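You operate a simulated robot arm through the tools that you are given. There is no shell and no other tool. Be economical: measure what you need, move in short steps, check, and stop when the job is done.

The job below is to be done with a simulated robot arm. You get a single attempt, and the scene is never put back.

Task
Put the white spool in its cell of the tackle box and latch the lid.

Only the result counts: the job must be done as asked and must still hold three seconds after the hand-in. Knocking over, shifting, dropping, spilling or breaking anything else fails it. A push-on lid holds only when it is set on centred and level and pressed home; a screw cap is set on level and turned clockwise until tight.

Robot
A 6-joint arm with a two-finger parallel gripper, fixed in place. Base frame: the origin is at the foot of the arm, x ahead of it, y to its left, z up; the work surface is at about z = 90. Lengths are in cm, angles in rad, forces in N, time in s.
With the tool pointing down near the work surface it reaches from about 32 to 70 cm from the base axis. Its first joint turns from -2.897 to 2.897 rad. Payload 4.1 kg.
Tool frame: the origin (TCP) lies between the finger pads and is the grasp point; the fingertips stand 2.3 cm ahead of it; z points along the fingers, y is the line along which they close. The gripper opens to 9.4 cm. The fingers are 3.8 cm wide and 1 cm thick; the gripper's body (5.4 by 9.6 cm) begins 3.9 cm behind the TCP.
Orientation is that of the tool frame in the base frame, as a unit quaternion [w, x, y, z]. With the fingers straight down and closing along the base's y, the tool's x points along the base's -x, its y along +y and its z along -z.

Tools
- The arm moves only by the tool step_arm. Its arguments are lists of equal length, an entry for each row: "delta_pos": the shift along the tool's x, y, z in cm, a list of three; "dr": the turn, a rotation vector about the tool's x, y, z in rad, a list of three; "fingers": the finger opening in cm, from 0 to 9.4. In form: {"delta_pos": [[tx, ty, tz], ...], "dr": [[rx, ry, rz], ...], "fingers": [fingers, ...]}. A call has 1 to 12 rows; each row is the pose to reach, as a shift and turn from the pose commanded when the call began, along the tool's axes at that moment. Each row takes 0.2 s and may step no farther than 5 cm and 0.15 rad from the row before; otherwise, or with a gripper value out of range, the whole call is refused. A pose out of reach is approached as far as the arm can. The call stops where the force on the tool passes 60 N (or 10 N more than at its start, if that is more) or the arm is blocked; 0.2 s more then pass. The fingers move at their own pace (about 4.5 cm/s each) and stop on an object; they squeeze with about 36 N. The grip force told is the motor's: it shows also when the fingers shut on nothing. Time passes only in rows, and 0.2 s behind the last, so rows that repeat a pose let the fingers close. It gives the time, the measured TCP pose, the force on the tool (base axes), the opening and the grip force at its end, in the units of the frame above (readings bear some noise).
- Cameras (640 x 400 px; columns grow to the right, rows downward): "scene" is fixed at [22.07, -49.88, 173.38]; the picture's right is [0.98, -0.19, 0.00], its down [-0.15, -0.74, -0.66] and it looks along [0.13, 0.65, -0.75] (base axes); focal length 361 px, centre (320, 200). "wrist" rides on the gripper at [-3.9, 0, -4.4] in the tool frame; the picture's right is [0.00, -1.00, 0.00], its down [0.97, 0.00, -0.24] and it looks along [0.24, 0.00, 0.97] (tool axes); focal length 218 px, centre (320, 200).
- snapshot(camera): a new picture of that camera. It takes no simulated time.
- move_column(by): slides the trunk up (or, below 0, down) by that many cm; the arm rides with it, the base frame stays. It gives what a move gives, with no picture.
- probe_pixels(camera, pixels): for up to 12 pixels [column, row] of the newest picture of that camera ("zoom" is the newest enlarged one), the place [x, y, z] in the base frame of the surface seen there, good to about 0.2 cm. It takes no simulated time.
- zoom(camera, box): a new picture of the part [left, top, right, bottom] of that camera's present view, enlarged. It takes no simulated time.
- job_done(): hands the job in; it is judged then, once.

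Keep the steps short. Do not move on a guess: measure, check each grasp and each placing, and mend mistakes. In all there are 80 turns and 54 pictures (those below and enlarged ones count). Leave the gripper open and the arm clear of the work at the hand-in unless told otherwise, and finish with a single line.

The tools are called after "Call:" by a JSON object that holds its "method" and its "body". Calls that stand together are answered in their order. step_arm: Moves the arm, as the interface text tells. Its arguments: {"type":"object","properties":{"delta_pos":{"type":"array","items":{"type":"array","items":{"type":"number"}}},"dr":{"type":"array","items":{"type":"array","items":{"type":"number"}}},"fingers":{"type":"array","items":{"type":"number"}}},"required":["delta_pos","dr","fingers"]} The other tools are called the same way: move_column (by) slides the trunk up or down; snapshot (camera) takes a picture; probe_pixels (camera, pixels) gives the place of the surface under pixels of a picture; zoom (camera, box) takes an enlarged picture of a part of a camera's view; job_done () hands the job in.

At the start:

```text
t: 0.0
tcp_pos: [33.78, 8.19, 127.79]
tool_rot: [0.0, 0.0, 1.0, 0.0]
wrist_force: [-0.4, -0.9, 0.6]
width: 9.35
gripper_force: 0.1
trunk travel left (down, up): [-52.5, 6.5]
```

scene: 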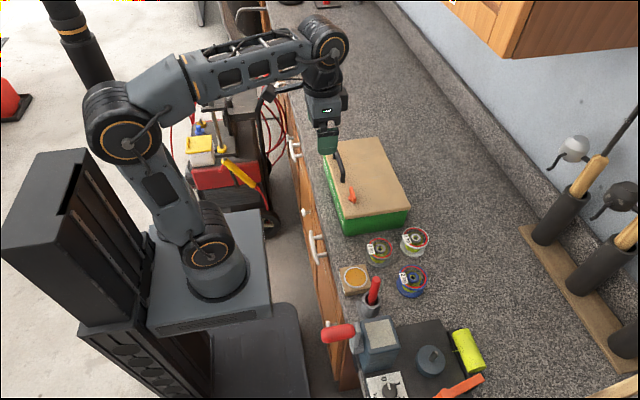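
wrist: 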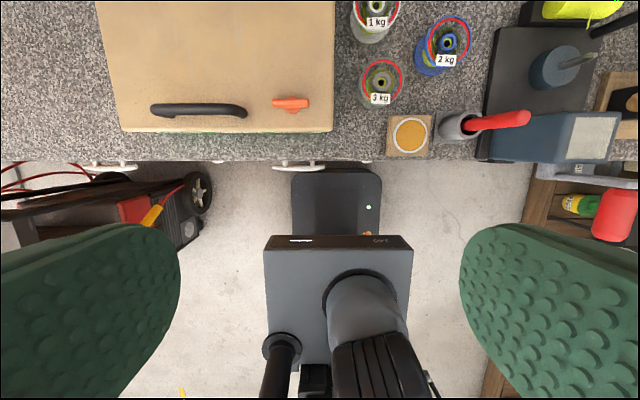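

I see a green box with a tan lid, a black handle and an orange latch, and three spools to its right. I'll enlarge both views to study the box and the spools.

Call:
{"method": "zoom", "body": {"camera": "scene", "box": [300, 120, 460, 300]}}

Call:
{"method": "zoom", "body": {"camera": "wrist", "box": [80, 0, 500, 180]}}

Call:
{"method": "probe_pixels", "body": {"camera": "wrist", "pixels": [[104, 10], [122, 128], [332, 128], [332, 10], [155, 110], [200, 110], [243, 110], [275, 103], [306, 103], [292, 109], [376, 8], [381, 82]]}}

Call:
{"method": "probe_pixels", "body": {"camera": "scene", "pixels": [[323, 145], [382, 139], [409, 207], [344, 218], [410, 222], [345, 233], [338, 155], [342, 180], [352, 197], [413, 238], [379, 247], [411, 278]]}}

```text
2.22 times, centred on (380, 210) of scene
```

zoom: 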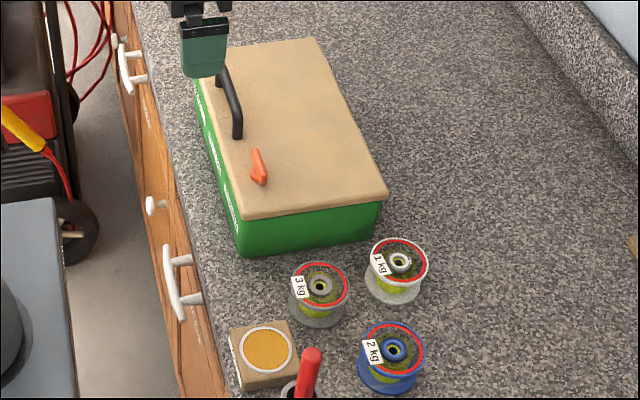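

```text
1.52 times, centred on (290, 90) of wrist
```

zoom: 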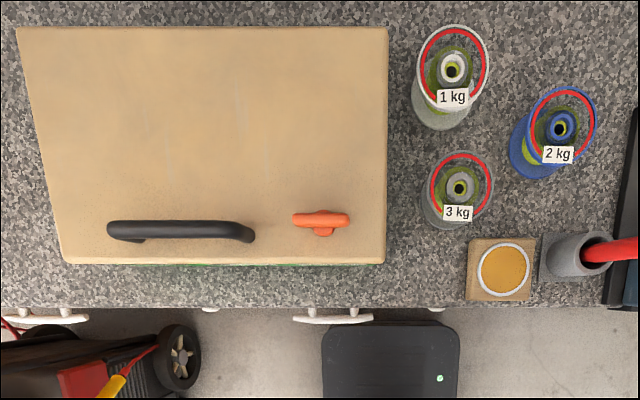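

```text
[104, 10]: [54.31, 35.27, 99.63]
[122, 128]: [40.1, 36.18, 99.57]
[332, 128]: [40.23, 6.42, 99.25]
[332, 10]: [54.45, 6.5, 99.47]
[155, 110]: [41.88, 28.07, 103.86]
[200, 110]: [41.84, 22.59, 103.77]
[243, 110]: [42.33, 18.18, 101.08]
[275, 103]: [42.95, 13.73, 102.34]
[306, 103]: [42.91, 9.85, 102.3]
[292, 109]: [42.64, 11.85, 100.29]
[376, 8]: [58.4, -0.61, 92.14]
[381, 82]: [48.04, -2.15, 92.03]
```

```text
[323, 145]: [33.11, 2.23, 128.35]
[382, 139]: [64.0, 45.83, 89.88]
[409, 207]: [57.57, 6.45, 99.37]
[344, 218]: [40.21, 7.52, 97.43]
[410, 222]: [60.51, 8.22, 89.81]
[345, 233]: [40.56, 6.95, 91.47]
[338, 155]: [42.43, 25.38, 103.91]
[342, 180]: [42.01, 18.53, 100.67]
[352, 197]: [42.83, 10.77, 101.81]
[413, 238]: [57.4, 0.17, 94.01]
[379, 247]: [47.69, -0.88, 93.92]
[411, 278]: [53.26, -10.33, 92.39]
```

Lid top is at z≈99.5, the handle top at about 103.8, and the orange piece near (42.9, 11.8). I'll take a closer look at that latch, the box front and the white spool.

Call:
{"method": "zoom", "body": {"camera": "scene", "box": [325, 165, 389, 205]}}

Call:
{"method": "zoom", "body": {"camera": "wrist", "box": [256, 80, 336, 140]}}

Call:
{"method": "zoom", "body": {"camera": "scene", "box": [350, 215, 446, 305]}}

```text
10.00 times, centred on (357, 185) of scene
```

zoom: 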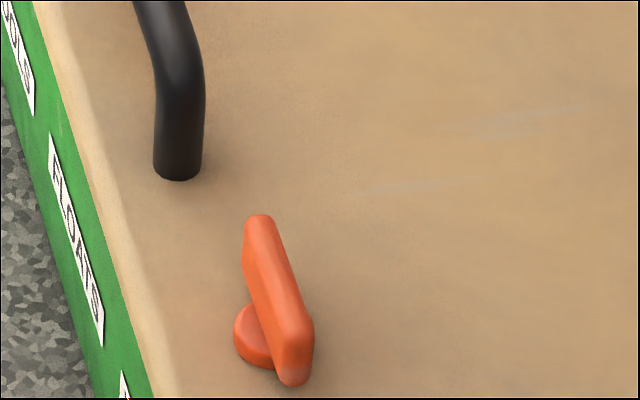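

```text
6.67 times, centred on (296, 110) of wrist
```

zoom: 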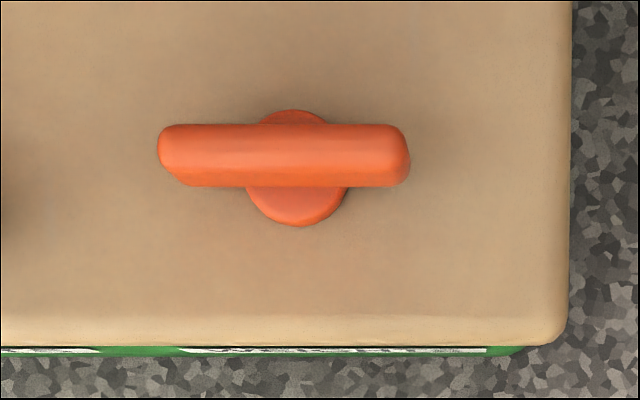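

```text
4.44 times, centred on (398, 260) of scene
```

zoom: 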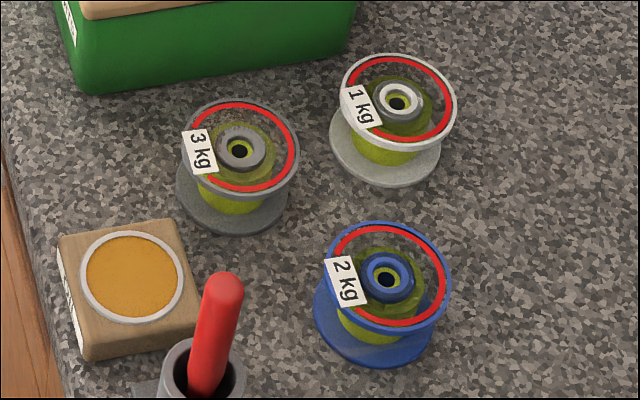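

The front of the box bears labels (one reads "FLOATS"). I'll enlarge the front face to read them.

Call:
{"method": "zoom", "body": {"camera": "scene", "box": [316, 150, 366, 240]}}

Call:
{"method": "probe_pixels", "body": {"camera": "scene", "pixels": [[326, 172], [332, 190], [338, 213], [341, 222]]}}

```text
4.44 times, centred on (341, 195) of scene
```

zoom: 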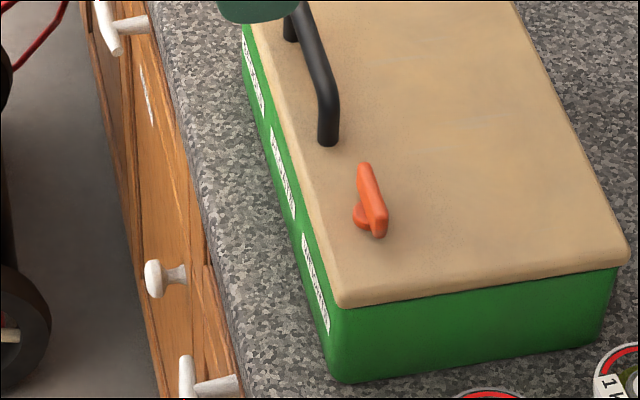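

```text
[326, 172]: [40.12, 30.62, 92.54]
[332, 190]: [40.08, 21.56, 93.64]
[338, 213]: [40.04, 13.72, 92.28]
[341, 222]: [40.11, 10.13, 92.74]
```

Three labels, too small here. I'll enlarge each.

Call:
{"method": "zoom", "body": {"camera": "scene", "box": [318, 152, 338, 182]}}

Call:
{"method": "zoom", "body": {"camera": "scene", "box": [322, 176, 342, 202]}}

Call:
{"method": "zoom", "body": {"camera": "scene", "box": [328, 200, 348, 228]}}

```text
13.33 times, centred on (328, 167) of scene
```

zoom: 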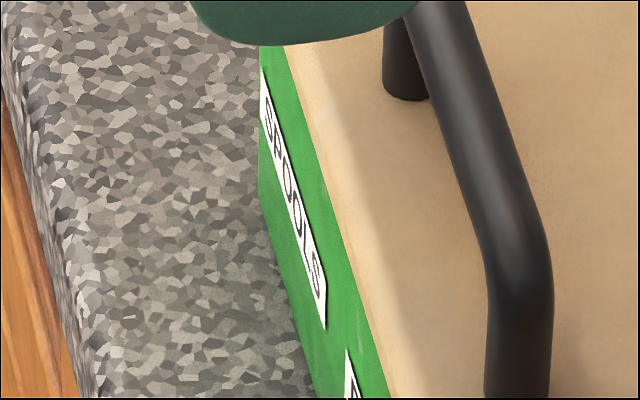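

```text
15.38 times, centred on (332, 189) of scene
```

zoom: 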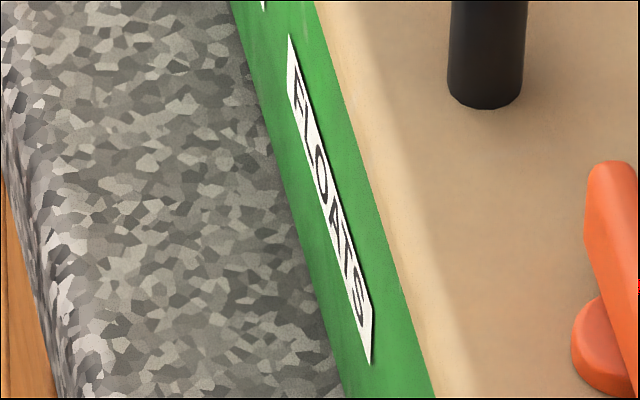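

```text
14.29 times, centred on (338, 214) of scene
```

zoom: 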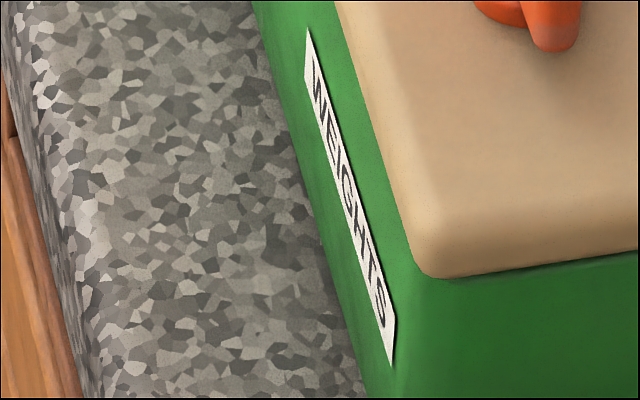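

Cells from left to right are SPOOLS (y≈30), FLOATS and WEIGHTS. The white spool therefore goes in the leftmost cell. First I turn the tool 90° so the fingers close along x and bring it above the handle's middle (42, 24), at z≈111.

Call:
{"method": "step_arm", "body": {"delta_pos": [[-0.8, 1.5, 1.5], [-1.5, 3, 3], [-2.3, 4.5, 4.5], [-3, 6, 6], [-3.8, 7.5, 7.5], [-4.5, 9, 9], [-5.3, 10.5, 10.5], [-6, 12, 12], [-6.8, 13.5, 13.5], [-7.5, 15, 15], [-8.2, 15.8, 16.8], [-8.2, 15.8, 16.8]], "dr": [[0, 0, 0.143], [0, 0, 0.286], [0, 0, 0.428], [0, 0, 0.571], [0, 0, 0.714], [0, 0, 0.857], [0, 0, 1.0], [0, 0, 1.142], [0, 0, 1.285], [0, 0, 1.428], [0, 0, 1.5708], [0, 0, 1.5708]], "fingers": [8, 7, 6, 5, 5, 5, 5, 5, 5, 5, 5, 5]}}

Call:
{"method": "snapshot", "body": {"camera": "wrist"}}

```text
t: 2.6
tcp_pos: [42.28, 24.09, 111.05]
tool_rot: [0.0, 0.708, 0.707, 0.0]
wrist_force: [0.7, -0.2, 0.1]
width: 5.01
gripper_force: 0.1
trunk travel left (down, up): [-52.5, 6.5]
```

```text
42 pictures are left
```

wrist: 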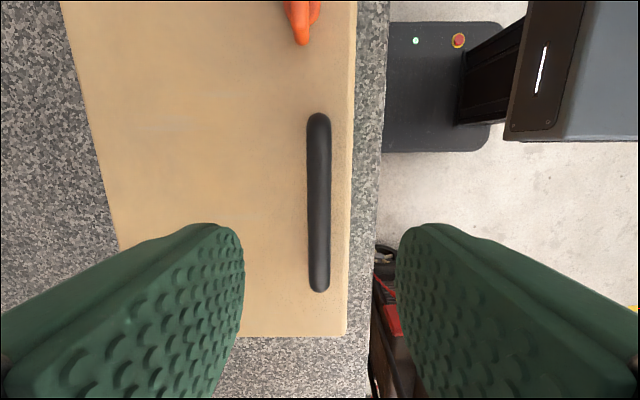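

The handle runs straight below. I probe its ends and bar to check its centre.

Call:
{"method": "probe_pixels", "body": {"camera": "wrist", "pixels": [[318, 118], [318, 200], [318, 285], [309, 200], [328, 200], [335, 200], [300, 15], [303, 40], [347, 332], [115, 300], [66, 10]]}}

```text
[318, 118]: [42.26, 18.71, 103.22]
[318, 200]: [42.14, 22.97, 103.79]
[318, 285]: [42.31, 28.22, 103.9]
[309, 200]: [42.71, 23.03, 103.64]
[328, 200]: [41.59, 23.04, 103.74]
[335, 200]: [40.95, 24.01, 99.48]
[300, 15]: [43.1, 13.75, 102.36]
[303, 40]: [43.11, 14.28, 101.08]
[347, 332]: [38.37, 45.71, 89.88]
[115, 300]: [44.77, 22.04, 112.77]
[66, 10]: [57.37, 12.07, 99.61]
```

The bar is centred at x≈42.2, y≈23.5, with its top at 103.9. I go down to TCP z≈103.3 (tips ~1.4 cm above the lid) and close.

Call:
{"method": "step_arm", "body": {"delta_pos": [[-0.5, 0, 4], [-0.5, 0, 7.75], [-0.5, 0, 7.75], [-0.5, 0, 7.75], [-0.5, 0, 7.75], [-0.5, 0, 7.75]], "dr": [[0, 0, 0], [0, 0, 0], [0, 0, 0], [0, 0, 0], [0, 0, 0], [0, 0, 0]], "fingers": [5, 5, 3, 1, 0.5, 0.5]}}

```text
t: 4.0
tcp_pos: [42.21, 23.54, 103.15]
tool_rot: [0.0, 0.708, 0.706, 0.0]
wrist_force: [5.9, 1.0, 0.1]
width: 1.36
gripper_force: 35.5
trunk travel left (down, up): [-52.5, 6.5]
```

The bar is gripped (width 1.36). I lift just 0.4 cm to see whether the lid is held by the latch.

Call:
{"method": "step_arm", "body": {"delta_pos": [[0, 0, -0.2], [0, 0, -0.4], [0, 0, -0.4]], "dr": [[0, 0, 0], [0, 0, 0], [0, 0, 0]], "fingers": [0.5, 0.5, 0.5]}}

Call:
{"method": "zoom", "body": {"camera": "scene", "box": [316, 130, 426, 240]}}

```text
t: 4.8
tcp_pos: [42.27, 23.54, 103.45]
tool_rot: [0.001, 0.707, 0.707, -0.001]
wrist_force: [11.0, 8.9, -0.2]
width: 1.33
gripper_force: 36.3
trunk travel left (down, up): [-52.5, 6.5]
```

```text
3.64 times, centred on (371, 185) of scene
```

zoom: 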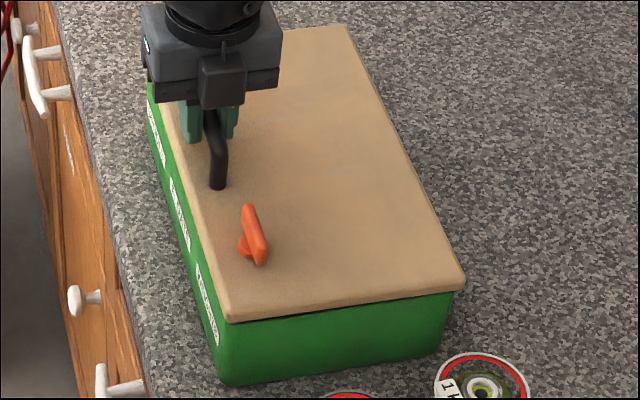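

The z force is almost nil, so the lid isn't obviously held. I lift another 0.8 cm and probe the lid's front edge.

Call:
{"method": "step_arm", "body": {"delta_pos": [[0, 0, -0.3], [0, 0, -0.6], [0, 0, -0.8], [0, 0, -0.8]], "dr": [[0, 0, 0], [0, 0, 0], [0, 0, 0], [0, 0, 0]], "fingers": [0.5, 0.5, 0.5, 0.5]}}

Call:
{"method": "zoom", "body": {"camera": "scene", "box": [316, 130, 426, 240]}}

Call:
{"method": "probe_pixels", "body": {"camera": "zoom", "pixels": [[232, 316], [225, 330], [455, 285], [450, 300], [430, 290], [340, 40], [216, 185]]}}

```text
t: 5.8
tcp_pos: [42.21, 23.55, 104.29]
tool_rot: [-0.001, 0.707, 0.707, -0.001]
wrist_force: [3.8, -1.7, -28.8]
width: 1.37
gripper_force: 36.1
trunk travel left (down, up): [-52.5, 6.5]
```

```text
3.64 times, centred on (371, 185) of scene
```

zoom: 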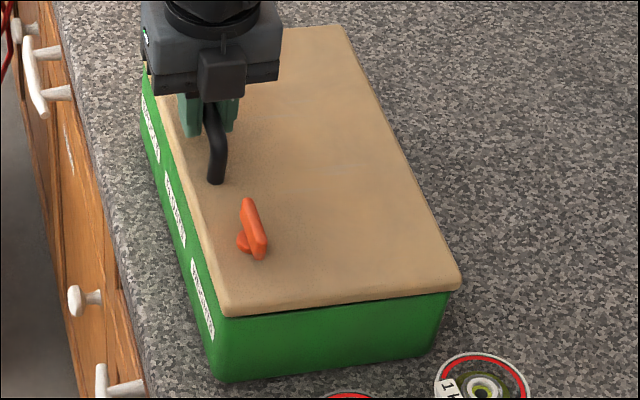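

```text
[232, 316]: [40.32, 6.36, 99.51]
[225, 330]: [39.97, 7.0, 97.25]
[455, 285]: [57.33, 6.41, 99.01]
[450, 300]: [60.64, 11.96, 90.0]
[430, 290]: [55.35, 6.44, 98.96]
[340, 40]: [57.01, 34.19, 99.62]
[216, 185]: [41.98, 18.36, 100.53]
```

The force reached -29 N and the green body tilts with the lid, so it's latched. I lower back the 1.2 cm and release, then check that the box has settled in place.

Call:
{"method": "step_arm", "body": {"delta_pos": [[0, 0, 0.3], [0, 0, 0.6], [0, 0, 0.9], [0, 0, 1.1], [0, 0, 1.15], [0, 0, 1.15], [0, 0, 1.15], [0, 0, 1.15]], "dr": [[0, 0, 0], [0, 0, 0], [0, 0, 0], [0, 0, 0], [0, 0, 0], [0, 0, 0], [0, 0, 0], [0, 0, 0]], "fingers": [0.5, 0.5, 0.5, 0.5, 0.5, 2, 4, 5]}}

Call:
{"method": "zoom", "body": {"camera": "scene", "box": [316, 130, 426, 240]}}

Call:
{"method": "probe_pixels", "body": {"camera": "zoom", "pixels": [[232, 316], [225, 340], [455, 285], [340, 40], [216, 185], [244, 215], [262, 258], [254, 235]]}}

```text
t: 7.6
tcp_pos: [42.1, 23.51, 103.22]
tool_rot: [0.0, 0.707, 0.707, 0.0]
wrist_force: [-0.3, -0.3, -0.2]
width: 5.03
gripper_force: 0.0
trunk travel left (down, up): [-52.5, 6.5]
```

```text
3.64 times, centred on (371, 185) of scene
```

zoom: 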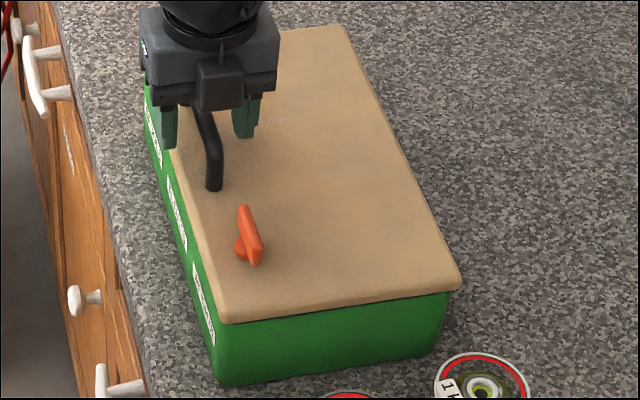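

```text
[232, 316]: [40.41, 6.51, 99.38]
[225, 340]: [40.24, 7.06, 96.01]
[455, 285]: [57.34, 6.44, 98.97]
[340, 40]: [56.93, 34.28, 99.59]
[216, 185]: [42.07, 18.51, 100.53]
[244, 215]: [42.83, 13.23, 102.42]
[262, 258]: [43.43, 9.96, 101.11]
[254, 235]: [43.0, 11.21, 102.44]
```

The box is back in place. Now I raise the hand and move above the latch knob, about (43, 11.8), to measure it closely.

Call:
{"method": "step_arm", "body": {"delta_pos": [[0, 0, -4], [0, 0, -6.5], [-4, 0.3, -6.5], [-8, 0.6, -6.5], [-11.7, 0.9, -6.5], [-11.7, 0.9, -6.5]], "dr": [[0, 0, 0], [0, 0, 0], [0, 0, 0], [0, 0, 0], [0, 0, 0], [0, 0, 0]], "fingers": [5, 5, 5, 4, 3.5, 3.5]}}

Call:
{"method": "snapshot", "body": {"camera": "wrist"}}

```text
t: 9.0
tcp_pos: [43.08, 11.77, 109.7]
tool_rot: [0.0, 0.707, 0.707, 0.001]
wrist_force: [0.2, -0.3, -0.4]
width: 3.49
gripper_force: 0.0
trunk travel left (down, up): [-52.5, 6.5]
```

```text
38 pictures are left
```

wrist: 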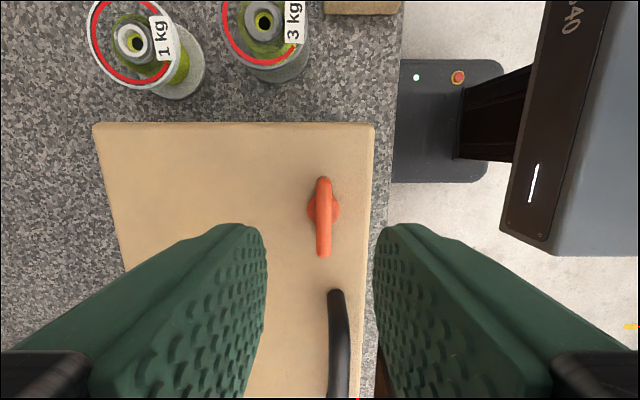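

Call:
{"method": "probe_pixels", "body": {"camera": "wrist", "pixels": [[323, 181], [323, 253], [323, 215], [317, 215], [330, 215], [310, 210], [336, 210], [323, 180]]}}

```text
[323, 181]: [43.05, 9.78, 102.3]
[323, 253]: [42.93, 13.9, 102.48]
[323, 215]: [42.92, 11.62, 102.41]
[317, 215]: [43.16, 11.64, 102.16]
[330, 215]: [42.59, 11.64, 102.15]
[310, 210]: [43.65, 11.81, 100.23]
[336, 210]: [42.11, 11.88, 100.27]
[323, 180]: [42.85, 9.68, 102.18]
```

The knob's bar is centred at (42.9, 11.8), top 102.4, over a base disc at 100.2. I go down to z≈102.8 so the tips stay above the disc, and close.

Call:
{"method": "step_arm", "body": {"delta_pos": [[0.05, -0.15, 4], [0.05, -0.15, 6.9], [0.05, -0.15, 6.9], [0.05, -0.15, 6.9], [0.05, -0.15, 6.9], [0.05, -0.15, 6.9]], "dr": [[0, 0, 0], [0, 0, 0], [0, 0, 0], [0, 0, 0], [0, 0, 0], [0, 0, 0]], "fingers": [3.5, 3.5, 2, 0.3, 0.3, 0.3]}}

```text
t: 10.4
tcp_pos: [42.92, 11.8, 102.84]
tool_rot: [-0.001, 0.707, 0.707, -0.001]
wrist_force: [-7.3, -0.7, 0.5]
width: 0.89
gripper_force: 36.4
trunk travel left (down, up): [-52.5, 6.5]
```

The knob is gripped (0.89). I try a small counter-clockwise turn (seen from above) of 0.3 rad and compare it with the measured pose.

Call:
{"method": "step_arm", "body": {"delta_pos": [[0, 0, 0], [0, 0, 0], [0, 0, 0], [0, 0, 0]], "dr": [[0, 0, -0.1], [0, 0, -0.2], [0, 0, -0.3], [0, 0, -0.3]], "fingers": [0.3, 0.3, 0.3, 0.3]}}

Call:
{"method": "zoom", "body": {"camera": "scene", "box": [316, 130, 426, 240]}}

```text
t: 11.4
tcp_pos: [42.97, 11.73, 102.82]
tool_rot: [0.0, 0.593, 0.805, 0.0]
wrist_force: [3.6, 2.5, 0.4]
width: 0.89
gripper_force: 35.5
trunk travel left (down, up): [-52.5, 6.5]
```

```text
3.64 times, centred on (371, 185) of scene
```

zoom: 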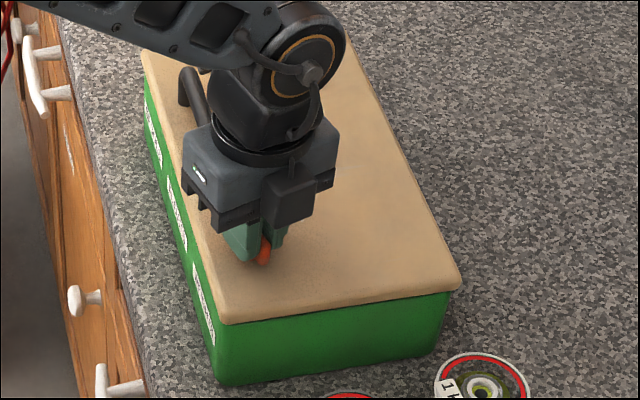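

The knob turned freely with the box still. I carry on to a quarter turn in all (1.27 rad more).

Call:
{"method": "step_arm", "body": {"delta_pos": [[0, 0, 0], [0, 0, 0], [0, 0, 0], [0, 0, 0], [0, 0, 0], [0, 0, 0], [0, 0, 0], [0, 0, 0], [0, 0, 0], [0, 0, 0]], "dr": [[0, 0, -0.14], [0, 0, -0.28], [0, 0, -0.42], [0, 0, -0.56], [0, 0, -0.7], [0, 0, -0.84], [0, 0, -0.98], [0, 0, -1.12], [0, 0, -1.26], [0, 0, -1.27]], "fingers": [0.3, 0.3, 0.3, 0.3, 0.3, 0.3, 0.3, 0.3, 0.3, 0.3]}}

Call:
{"method": "zoom", "body": {"camera": "scene", "box": [316, 130, 426, 240]}}

```text
t: 13.6
tcp_pos: [42.92, 11.91, 102.82]
tool_rot: [0.0, 0.001, 1.0, 0.0]
wrist_force: [10.4, 8.7, -0.3]
width: 0.89
gripper_force: 36.2
trunk travel left (down, up): [-52.5, 6.5]
```

```text
3.64 times, centred on (371, 185) of scene
```

zoom: 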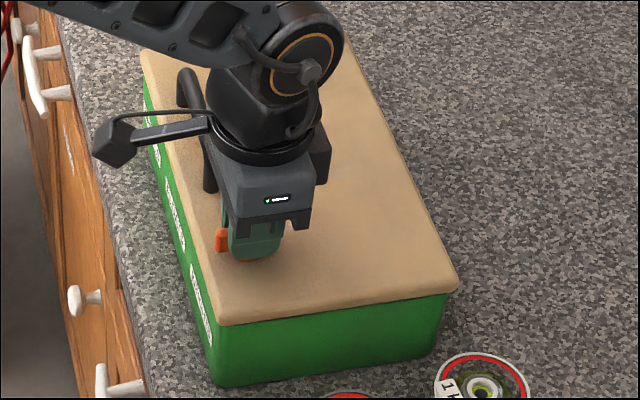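

A full quarter turn was made. I release, rise 8 cm and look with the wrist camera.

Call:
{"method": "step_arm", "body": {"delta_pos": [[0, 0, 0], [0, 0, 0], [0, 0, -4], [0, 0, -8], [0, 0, -8]], "dr": [[0, 0, 0], [0, 0, 0], [0, 0, 0], [0, 0, 0], [0, 0, 0]], "fingers": [2, 3.5, 3.5, 3.5, 3.5]}}

Call:
{"method": "snapshot", "body": {"camera": "wrist"}}

Call:
{"method": "probe_pixels", "body": {"camera": "wrist", "pixels": [[320, 200], [320, 220], [320, 180]]}}

```text
t: 14.8
tcp_pos: [42.8, 11.76, 110.99]
tool_rot: [-0.001, 0.0, 1.0, 0.0]
wrist_force: [0.6, -0.2, 0.7]
width: 3.51
gripper_force: 0.1
trunk travel left (down, up): [-52.5, 6.5]
```

```text
35 pictures are left
```

wrist: 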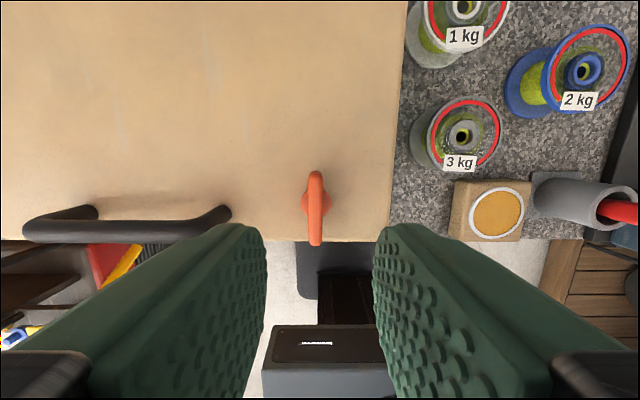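

```text
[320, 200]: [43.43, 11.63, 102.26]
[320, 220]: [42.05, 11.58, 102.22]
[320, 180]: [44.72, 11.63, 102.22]
```

The knob now lies along x. I go back over the handle with the tool turned 90°.

Call:
{"method": "step_arm", "body": {"delta_pos": [[0.1, 1.1, 0], [0.1, 2.2, 0], [0.2, 3.3, 0], [0.3, 4.4, 0], [0.3, 5.5, 0], [0.4, 6.6, 0], [0.5, 7.7, 0], [0.5, 8.8, 0], [0.6, 9.9, 0], [0.65, 11, 0], [0.65, 11.75, 0], [0.65, 11.75, 0]], "dr": [[0, 0, 0.143], [0, 0, 0.286], [0, 0, 0.428], [0, 0, 0.571], [0, 0, 0.714], [0, 0, 0.857], [0, 0, 1.0], [0, 0, 1.142], [0, 0, 1.285], [0, 0, 1.428], [0, 0, 1.5708], [0, 0, 1.5708]], "fingers": [3.5, 3.5, 3.5, 3.5, 4, 4, 4, 4, 4, 4, 4, 4]}}

Call:
{"method": "snapshot", "body": {"camera": "wrist"}}

Call:
{"method": "probe_pixels", "body": {"camera": "wrist", "pixels": [[318, 200], [318, 150]]}}

```text
t: 17.4
tcp_pos: [42.28, 23.75, 110.93]
tool_rot: [0.0, 0.709, 0.706, 0.0]
wrist_force: [1.0, 0.5, 0.3]
width: 4.0
gripper_force: 0.0
trunk travel left (down, up): [-52.5, 6.5]
```

```text
34 pictures are left
```

wrist: 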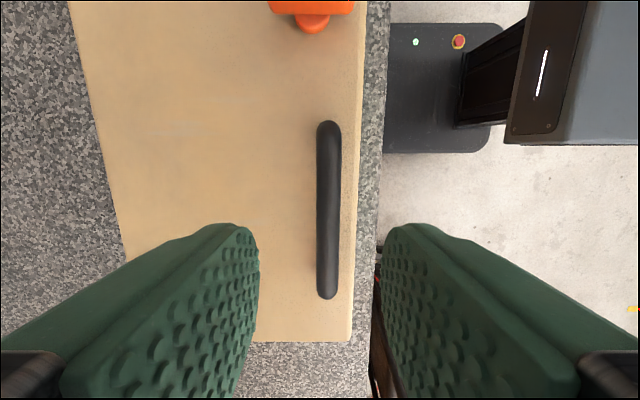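

```text
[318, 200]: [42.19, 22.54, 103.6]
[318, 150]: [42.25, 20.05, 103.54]
```

The bar's centre is now at column 328, x≈41.7 (the box gave a little). I correct x by −0.5, go down and grip.

Call:
{"method": "step_arm", "body": {"delta_pos": [[-0.3, -0.5, 4], [-0.3, -0.5, 7.65], [-0.3, -0.5, 7.65], [-0.3, -0.5, 7.65], [-0.3, -0.5, 7.65], [-0.3, -0.5, 7.65]], "dr": [[0, 0, 0], [0, 0, 0], [0, 0, 0], [0, 0, 0], [0, 0, 0], [0, 0, 0]], "fingers": [4, 4, 2.5, 0.5, 0.5, 0.5]}}

Call:
{"method": "step_arm", "body": {"delta_pos": [[0, 0.02, -0.4], [0, 0.06, -0.8], [0, 0.06, -0.8]], "dr": [[0, 0, 0], [0, 0, 0], [0, 0, 0]], "fingers": [0.5, 0.5, 0.5]}}

Call:
{"method": "zoom", "body": {"camera": "scene", "box": [316, 130, 426, 240]}}

```text
t: 18.8
tcp_pos: [41.71, 23.17, 103.0]
tool_rot: [-0.001, 0.708, 0.706, 0.0]
wrist_force: [12.8, -1.5, 1.6]
width: 1.35
gripper_force: 36.0
trunk travel left (down, up): [-52.5, 6.5]
```

```text
t: 19.6
tcp_pos: [41.85, 23.13, 103.79]
tool_rot: [-0.001, 0.708, 0.707, -0.002]
wrist_force: [8.6, -2.8, 0.0]
width: 1.35
gripper_force: 35.3
trunk travel left (down, up): [-52.5, 6.5]
```

```text
3.64 times, centred on (371, 185) of scene
```

zoom: 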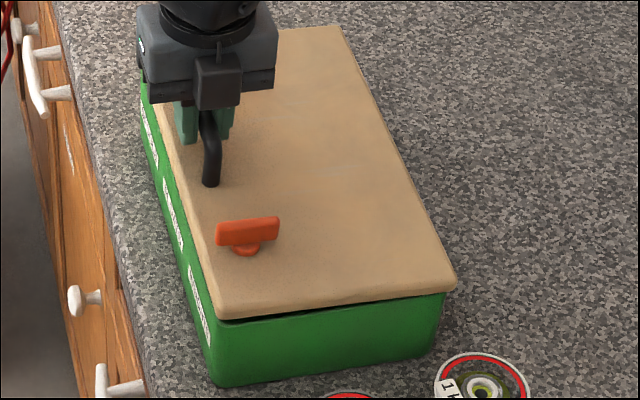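

The gap at the front opens now with the body still, so the lid is free. I lift ~1.5 cm more along the expected hinge arc and probe front and back edges.

Call:
{"method": "step_arm", "body": {"delta_pos": [[0, 0.2, -0.5], [0, 0.4, -1.0], [0, 0.6, -1.5], [0, 0.6, -1.5]], "dr": [[0, 0, 0], [0, 0, 0], [0, 0, 0], [0, 0, 0]], "fingers": [0.5, 0.5, 0.5, 0.5]}}

Call:
{"method": "zoom", "body": {"camera": "scene", "box": [316, 130, 426, 240]}}

Call:
{"method": "probe_pixels", "body": {"camera": "zoom", "pixels": [[222, 304], [445, 283], [340, 32], [410, 200], [225, 330], [440, 300]]}}

```text
t: 20.6
tcp_pos: [42.42, 23.24, 105.42]
tool_rot: [-0.001, 0.708, 0.707, 0.001]
wrist_force: [4.5, -12.9, 0.5]
width: 1.36
gripper_force: 36.2
trunk travel left (down, up): [-52.5, 6.5]
```

```text
3.64 times, centred on (371, 185) of scene
```

zoom: 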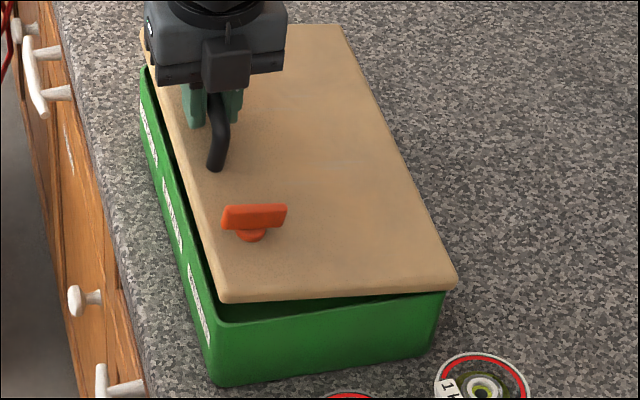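

```text
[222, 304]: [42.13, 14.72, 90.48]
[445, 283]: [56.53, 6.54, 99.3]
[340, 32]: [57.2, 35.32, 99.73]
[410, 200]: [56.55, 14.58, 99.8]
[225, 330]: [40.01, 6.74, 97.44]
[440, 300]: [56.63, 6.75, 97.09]
```

The back edge stays at z≈99.6, x≈57: it is hinged there. I carry the handle along the arc (hinge ≈(57, 98.7), radius 15.95) to about 49° open.

Call:
{"method": "step_arm", "body": {"delta_pos": [[0, 0.77, -1.33], [0, 1.51, -2.5], [0, 2.36, -3.6], [0, 3.3, -4.63], [0, 4.33, -5.57], [0, 5.43, -6.42], [0, 6.61, -7.16], [0, 7.84, -7.81], [0, 7.84, -7.81]], "dr": [[0, 0, 0], [0, 0, 0], [0, 0, 0], [0, 0, 0], [0, 0, 0], [0, 0, 0], [0, 0, 0], [0, 0, 0], [0, 0, 0]], "fingers": [0.5, 0.5, 0.5, 0.5, 0.5, 0.5, 0.5, 0.5, 0.5]}}

Call:
{"method": "zoom", "body": {"camera": "scene", "box": [306, 90, 456, 250]}}

```text
t: 22.6
tcp_pos: [50.05, 23.28, 113.55]
tool_rot: [0.001, 0.708, 0.707, 0.001]
wrist_force: [-6.0, -7.9, 11.4]
width: 1.39
gripper_force: 35.9
trunk travel left (down, up): [-52.5, 6.5]
```

```text
2.50 times, centred on (381, 170) of scene
```

zoom: 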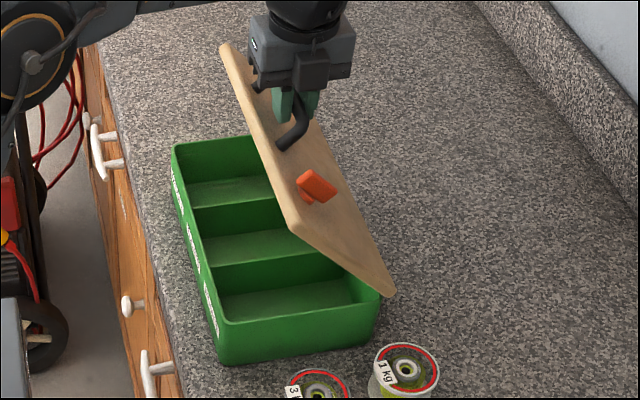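

The lid follows; I see three empty strip-like cells. I go on to about 84° open.

Call:
{"method": "step_arm", "body": {"delta_pos": [[0, 1.0, -0.4], [0, 2.0, -0.77], [0, 3.0, -1.0], [0, 3.9, -1.26], [0, 4.9, -1.4], [0, 5.83, -1.5], [0, 6.8, -1.55], [0, 7.8, -1.53], [0, 8.8, -1.45], [0, 9.73, -1.3], [0, 9.73, -1.3]], "dr": [[0, 0, 0], [0, 0, 0], [0, 0, 0], [0, 0, 0], [0, 0, 0], [0, 0, 0], [0, 0, 0], [0, 0, 0], [0, 0, 0], [0, 0, 0], [0, 0, 0]], "fingers": [0.5, 0.5, 0.5, 0.5, 0.5, 0.5, 0.5, 0.5, 0.5, 0.5, 0.5]}}

Call:
{"method": "zoom", "body": {"camera": "scene", "box": [306, 90, 456, 250]}}

```text
t: 25.0
tcp_pos: [59.92, 23.35, 114.67]
tool_rot: [0.0, 0.708, 0.706, 0.0]
wrist_force: [-0.1, 5.0, 7.4]
width: 1.36
gripper_force: 35.7
trunk travel left (down, up): [-52.5, 6.5]
```

```text
2.50 times, centred on (381, 170) of scene
```

zoom: 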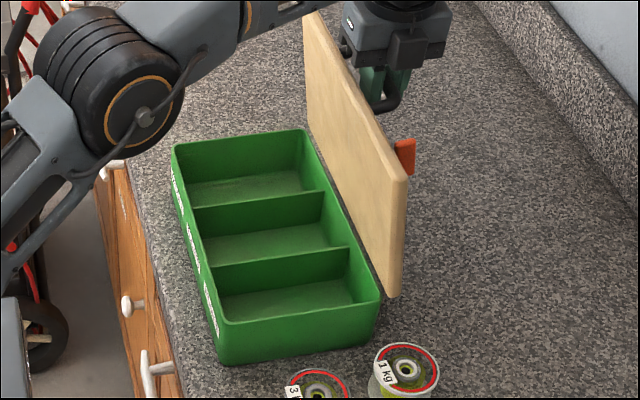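

Nearly upright. I continue gently past vertical to about 100°, watching the force for a stop.

Call:
{"method": "step_arm", "body": {"delta_pos": [[0, 0.9, 0.08], [0, 1.8, 0.27], [0, 2.7, 0.55], [0, 3.6, 0.95], [0, 3.6, 0.95]], "dr": [[0, 0, 0], [0, 0, 0], [0, 0, 0], [0, 0, 0], [0, 0, 0]], "fingers": [0.5, 0.5, 0.5, 0.5, 0.5]}}

Call:
{"method": "zoom", "body": {"camera": "scene", "box": [306, 90, 456, 250]}}

```text
t: 26.2
tcp_pos: [63.13, 23.23, 113.76]
tool_rot: [0.001, 0.707, 0.708, 0.005]
wrist_force: [10.6, 11.1, 27.8]
width: 1.38
gripper_force: 35.6
out of reach, approached as far as the arm can: row 4, 5
trunk travel left (down, up): [-52.5, 6.5]
```

```text
2.50 times, centred on (381, 170) of scene
```

zoom: 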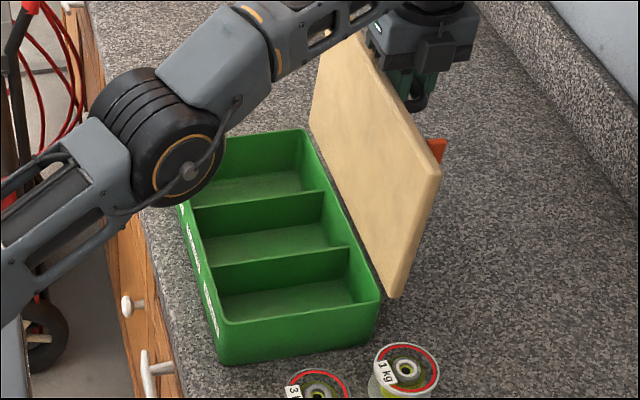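

The arm is at its reach limit, lid ~97° open. I open the fingers only to 3 cm, keeping the bar caged, and see whether the lid stays.

Call:
{"method": "step_arm", "body": {"delta_pos": [[0, -0.1, 0], [0, -0.2, 0], [0, -0.2, 0], [0, -0.2, 0]], "dr": [[0, 0, 0], [0, 0, 0], [0, 0, 0], [0, 0, 0]], "fingers": [1.6, 2.2, 3, 3]}}

Call:
{"method": "snapshot", "body": {"camera": "wrist"}}

```text
t: 27.2
tcp_pos: [62.86, 23.08, 113.55]
tool_rot: [0.0, 0.708, 0.706, -0.001]
wrist_force: [-0.5, 0.5, 0.1]
width: 3.02
gripper_force: 0.0
trunk travel left (down, up): [-52.5, 6.5]
```

```text
28 pictures are left
```

wrist: 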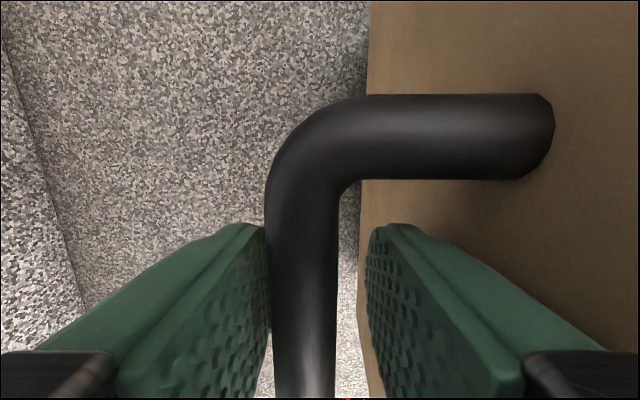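

The force is nil; the bar sits near the +x pad. I open a bit more, to 3.8, and see whether the bar moves.

Call:
{"method": "step_arm", "body": {"delta_pos": [[0, 0, 0], [0, 0, 0], [0, 0, 0]], "dr": [[0, 0, 0], [0, 0, 0], [0, 0, 0]], "fingers": [3.4, 3.8, 3.8]}}

Call:
{"method": "snapshot", "body": {"camera": "wrist"}}

```text
t: 28.0
tcp_pos: [62.84, 23.05, 113.42]
tool_rot: [0.0, 0.708, 0.707, -0.001]
wrist_force: [1.5, 0.0, 0.1]
width: 3.77
gripper_force: 0.1
trunk travel left (down, up): [-52.5, 6.5]
```

```text
27 pictures are left
```

wrist: 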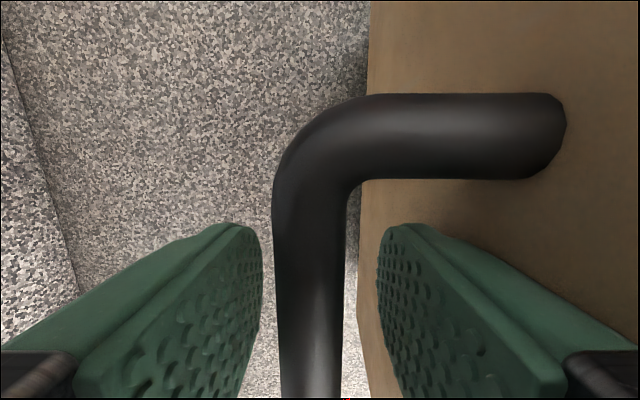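

The bar shifted about 6 px to the right. I wait a second to see whether the lid drifts.

Call:
{"method": "step_arm", "body": {"delta_pos": [[0, 0, 0], [0, 0, 0], [0, 0, 0], [0, 0, 0], [0, 0, 0]], "dr": [[0, 0, 0], [0, 0, 0], [0, 0, 0], [0, 0, 0], [0, 0, 0]], "fingers": [3.8, 3.8, 3.8, 3.8, 3.8]}}

Call:
{"method": "snapshot", "body": {"camera": "wrist"}}

```text
t: 29.2
tcp_pos: [62.86, 23.01, 113.51]
tool_rot: [0.0, 0.708, 0.706, 0.0]
wrist_force: [0.2, -0.5, 0.4]
width: 3.77
gripper_force: 0.0
trunk travel left (down, up): [-52.5, 6.5]
```

```text
26 pictures are left
```

wrist: 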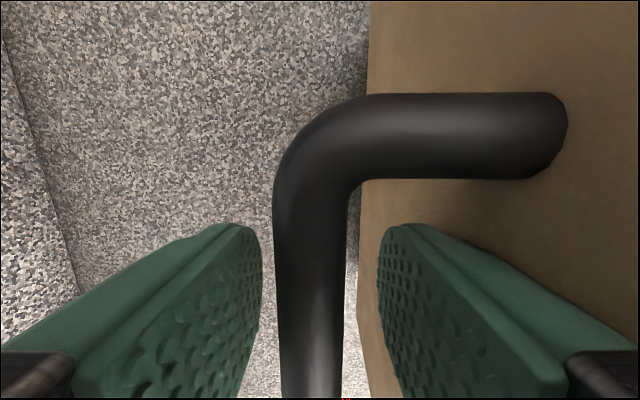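

It is stable. At the reach limit a tool lift might drift, so I slide the trunk up 5 cm to pull the fingers straight off the bar.

Call:
{"method": "move_column", "body": {"by": 5}}

Call:
{"method": "zoom", "body": {"camera": "scene", "box": [306, 90, 456, 250]}}

```text
t: 30.1
tcp_pos: [62.87, 23.03, 118.56]
tool_rot: [0.0, 0.707, 0.707, 0.0]
wrist_force: [0.3, 0.2, 0.7]
width: 3.79
gripper_force: 0.0
trunk travel left (down, up): [-57.5, 1.5]
```

```text
2.50 times, centred on (381, 170) of scene
```

zoom: 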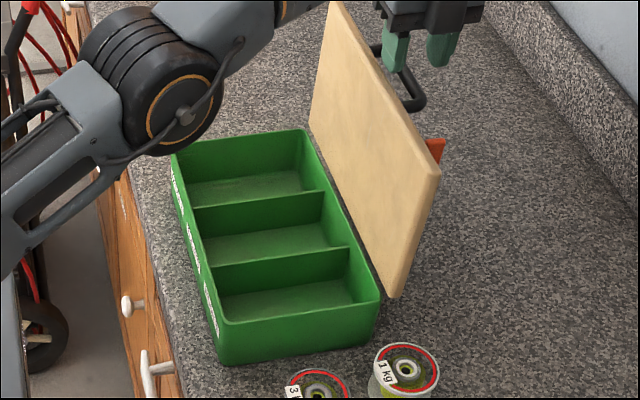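

The lid stands and the fingers are off the bar. I raise the trunk 1.5 cm more, and measure the cell and the white spool in the present views.

Call:
{"method": "move_column", "body": {"by": 1.5}}

Call:
{"method": "probe_pixels", "body": {"camera": "zoom", "pixels": [[175, 150], [195, 205], [200, 210], [300, 133], [322, 190], [300, 172], [195, 190], [245, 190], [248, 198], [365, 60], [330, 10], [436, 172]]}}

Call:
{"method": "zoom", "body": {"camera": "scene", "box": [360, 210, 440, 260]}}

Call:
{"method": "probe_pixels", "body": {"camera": "zoom", "pixels": [[438, 120], [440, 208], [330, 190], [540, 190], [380, 270], [440, 320], [436, 172]]}}

```text
t: 30.7
tcp_pos: [62.84, 23.1, 120.07]
tool_rot: [0.0, 0.708, 0.706, 0.0]
wrist_force: [-0.1, -0.9, 0.3]
width: 3.76
gripper_force: 0.0
trunk travel left (down, up): [-59.0, 0.0]
```

```text
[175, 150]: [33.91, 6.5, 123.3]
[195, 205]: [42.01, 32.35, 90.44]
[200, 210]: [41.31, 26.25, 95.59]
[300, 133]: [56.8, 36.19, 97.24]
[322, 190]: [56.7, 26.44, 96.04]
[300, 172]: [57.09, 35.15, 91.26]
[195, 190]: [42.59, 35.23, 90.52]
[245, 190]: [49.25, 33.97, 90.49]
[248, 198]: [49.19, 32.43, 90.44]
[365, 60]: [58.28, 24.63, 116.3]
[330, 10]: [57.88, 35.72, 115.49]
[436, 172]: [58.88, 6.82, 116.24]
```

```text
8.00 times, centred on (400, 235) of scene
```

zoom: 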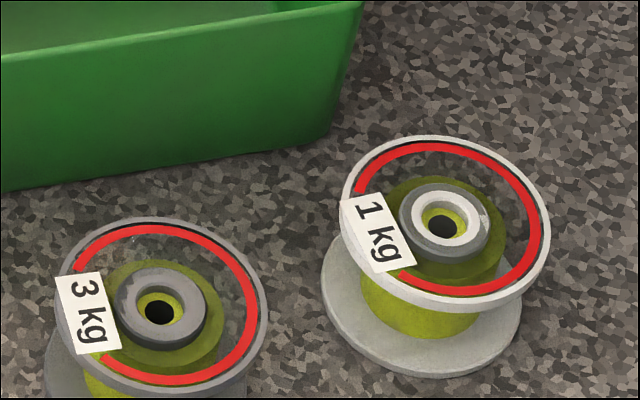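

```text
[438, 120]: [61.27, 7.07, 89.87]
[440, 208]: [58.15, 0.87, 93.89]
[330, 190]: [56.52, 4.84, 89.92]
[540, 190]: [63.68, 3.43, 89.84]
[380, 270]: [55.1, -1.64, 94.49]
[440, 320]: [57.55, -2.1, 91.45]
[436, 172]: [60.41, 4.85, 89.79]
```

The cell spans about x 41–56.5, y 26.5–36, with its floor at 90.45. The spool's top is near 94.4, around (58, 0.5). I retreat high over the lid's free end toward the spool and look down with the wrist camera.

Call:
{"method": "step_arm", "body": {"delta_pos": [[0, -0.3, -1], [-2, -0.6, -2], [-5.5, -1.5, -2], [-9.5, -2.5, -2], [-13.5, -3.5, -2], [-17.5, -4, -2], [-20, -4.6, -2], [-22, -4.8, -2], [-22, -4.8, -2]], "dr": [[0, 0, 0], [0, 0, 0], [0, 0, 0], [0, 0, 0], [0, 0, 0], [0, 0, 0], [0, 0, 0], [0, 0, 0], [0, 0, 0]], "fingers": [4, 4, 4, 4, 6, 8, 9, 9, 9]}}

Call:
{"method": "snapshot", "body": {"camera": "wrist"}}

Call:
{"method": "snapshot", "body": {"camera": "scene"}}

```text
t: 32.7
tcp_pos: [57.83, 1.02, 122.23]
tool_rot: [0.0, 0.708, 0.706, 0.0]
wrist_force: [-0.5, -0.5, 0.9]
width: 9.01
gripper_force: 0.0
trunk travel left (down, up): [-59.0, 0.0]
```

```text
23 pictures are left
```

wrist: 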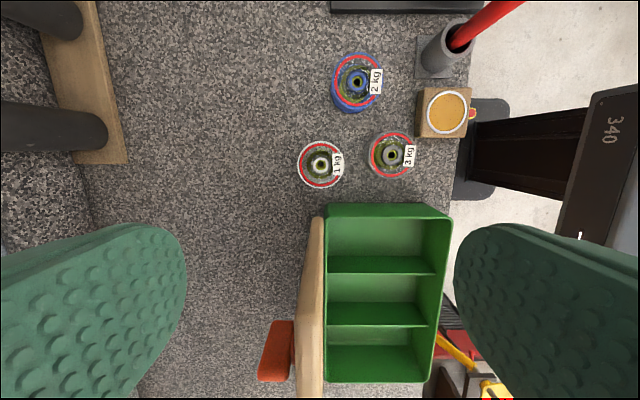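

```text
22 pictures are left
```

scene: 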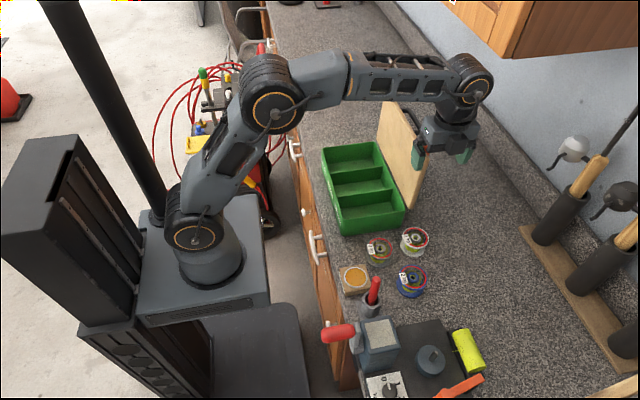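

I probe the white spool's hub, rim and base in the wrist view.

Call:
{"method": "probe_pixels", "body": {"camera": "wrist", "pixels": [[320, 158], [299, 165], [342, 165], [320, 143], [318, 187], [313, 164], [328, 164], [335, 147], [371, 160], [411, 150], [322, 222], [327, 208]]}}

Call:
{"method": "zoom", "body": {"camera": "wrist", "box": [284, 135, 364, 195]}}

```text
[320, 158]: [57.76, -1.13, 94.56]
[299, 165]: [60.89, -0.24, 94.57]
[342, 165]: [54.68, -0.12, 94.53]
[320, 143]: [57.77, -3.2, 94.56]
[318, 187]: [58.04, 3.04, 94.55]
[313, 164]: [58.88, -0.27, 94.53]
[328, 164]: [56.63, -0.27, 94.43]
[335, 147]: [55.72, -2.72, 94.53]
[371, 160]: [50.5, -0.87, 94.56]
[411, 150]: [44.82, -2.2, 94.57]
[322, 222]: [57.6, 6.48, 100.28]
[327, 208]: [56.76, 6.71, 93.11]
```

```text
6.67 times, centred on (324, 165) of wrist
```

zoom: 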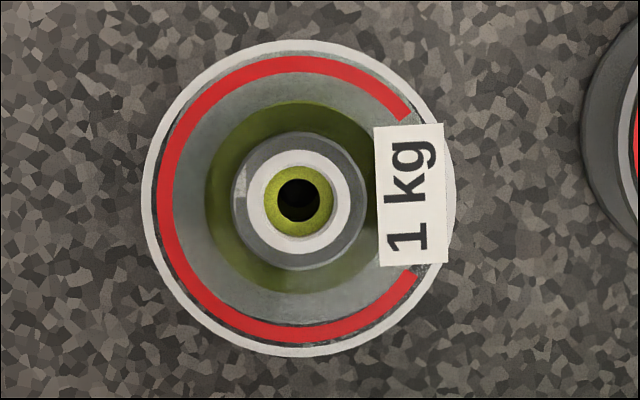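

The spool's centre is at (57.8, -0.1), diameter ≈6.3, top 94.55. Clearance to the grey spool and the lid is enough. I lower the trunk 6.5 cm, then descend to z≈98 above the spool.

Call:
{"method": "move_column", "body": {"by": -6.5}}

Call:
{"method": "step_arm", "body": {"delta_pos": [[-1.1, 0, 3], [-1.1, 0, 7], [-1.1, 0, 11], [-1.1, 0, 14.5], [-1.1, 0, 17.5], [-1.1, 0, 17.5]], "dr": [[0, 0, 0], [0, 0, 0], [0, 0, 0], [0, 0, 0], [0, 0, 0], [0, 0, 0]], "fingers": [9.4, 9.4, 9.4, 9.4, 9.4, 9.4]}}

Call:
{"method": "snapshot", "body": {"camera": "wrist"}}

```text
t: 33.8
tcp_pos: [58.1, 1.17, 115.61]
tool_rot: [-0.001, 0.708, 0.707, 0.0]
wrist_force: [-1.1, 0.5, 1.0]
width: 9.02
gripper_force: 0.0
trunk travel left (down, up): [-52.5, 6.5]
```

```text
t: 34.5
tcp_pos: [58.56, -0.08, 109.99]
tool_rot: [0.01, 0.711, 0.702, 0.021]
wrist_force: [3.6, -2.7, 16.5]
width: 9.4
gripper_force: 0.1
trunk travel left (down, up): [-52.5, 6.5]
stopped in row 3: the force on the tool passed its limit (the readings are from after the stop); the commanded pose is now the measured one
```

```text
20 pictures are left
```

wrist: 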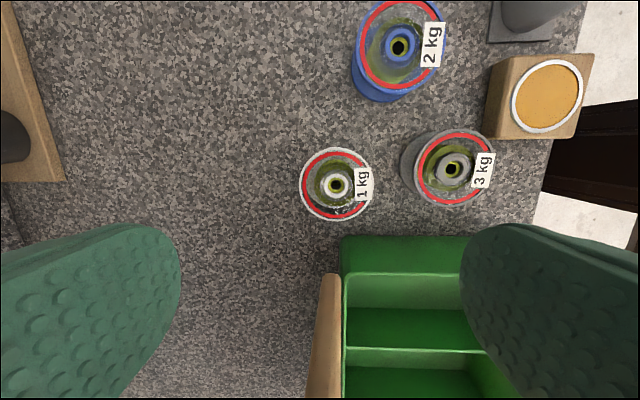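

Something was touched at z≈110. I look at the scene before moving.

Call:
{"method": "zoom", "body": {"camera": "scene", "box": [310, 50, 510, 250]}}

```text
2.00 times, centred on (410, 150) of scene
```

zoom: 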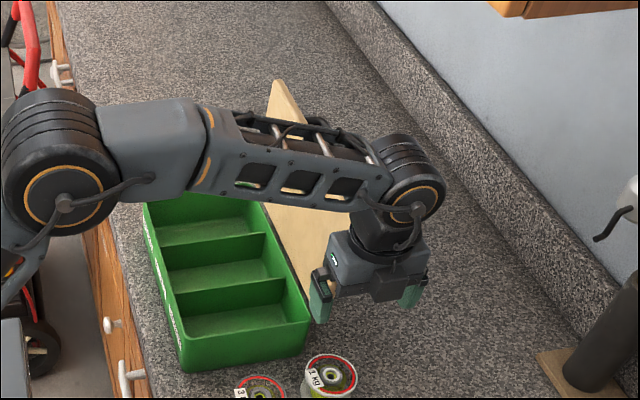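

The lid doesn't seem displaced. I probe around the gripper/lid corner to find what touches.

Call:
{"method": "probe_pixels", "body": {"camera": "zoom", "pixels": [[345, 208], [325, 225], [345, 255], [370, 265], [375, 225], [370, 205], [410, 195], [330, 190], [300, 150], [320, 300], [412, 295], [275, 85]]}}

Call:
{"method": "probe_pixels", "body": {"camera": "wrist", "pixels": [[330, 285], [325, 330], [315, 390], [337, 290], [335, 185], [340, 245]]}}

```text
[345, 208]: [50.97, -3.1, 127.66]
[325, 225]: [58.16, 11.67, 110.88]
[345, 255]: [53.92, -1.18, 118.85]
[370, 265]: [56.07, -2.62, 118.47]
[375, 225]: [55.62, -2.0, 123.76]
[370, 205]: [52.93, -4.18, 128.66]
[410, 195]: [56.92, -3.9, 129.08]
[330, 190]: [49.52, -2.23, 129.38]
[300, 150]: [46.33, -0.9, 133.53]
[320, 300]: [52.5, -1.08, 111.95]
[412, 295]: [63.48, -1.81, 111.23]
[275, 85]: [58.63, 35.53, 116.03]
```

```text
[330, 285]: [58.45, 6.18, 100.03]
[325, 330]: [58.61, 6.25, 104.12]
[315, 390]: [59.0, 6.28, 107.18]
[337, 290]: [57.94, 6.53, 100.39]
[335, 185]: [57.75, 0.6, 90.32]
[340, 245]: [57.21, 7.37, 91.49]
```

The lid is untouched and stands as before. I rest a moment and read the residual force, then back up 2 cm.

Call:
{"method": "step_arm", "body": {"delta_pos": [[0, 0, 0], [0, 0, 0]], "dr": [[0, 0, 0], [0, 0, 0]], "fingers": [9.4, 9.4]}}

Call:
{"method": "step_arm", "body": {"delta_pos": [[0, 0, -1], [0, 0, -2], [0, 0, -2]], "dr": [[0, 0, 0], [0, 0, 0], [0, 0, 0]], "fingers": [9.4, 9.4, 9.4]}}

```text
t: 35.0
tcp_pos: [58.29, 0.01, 109.9]
tool_rot: [0.01, 0.711, 0.703, 0.021]
wrist_force: [4.7, -7.6, 30.7]
width: 9.41
gripper_force: 0.0
trunk travel left (down, up): [-52.5, 6.5]
```

```text
t: 35.9
tcp_pos: [58.32, 0.07, 111.65]
tool_rot: [0.009, 0.71, 0.704, 0.017]
wrist_force: [-0.1, -0.2, -0.8]
width: 9.4
gripper_force: 0.1
trunk travel left (down, up): [-52.5, 6.5]
```

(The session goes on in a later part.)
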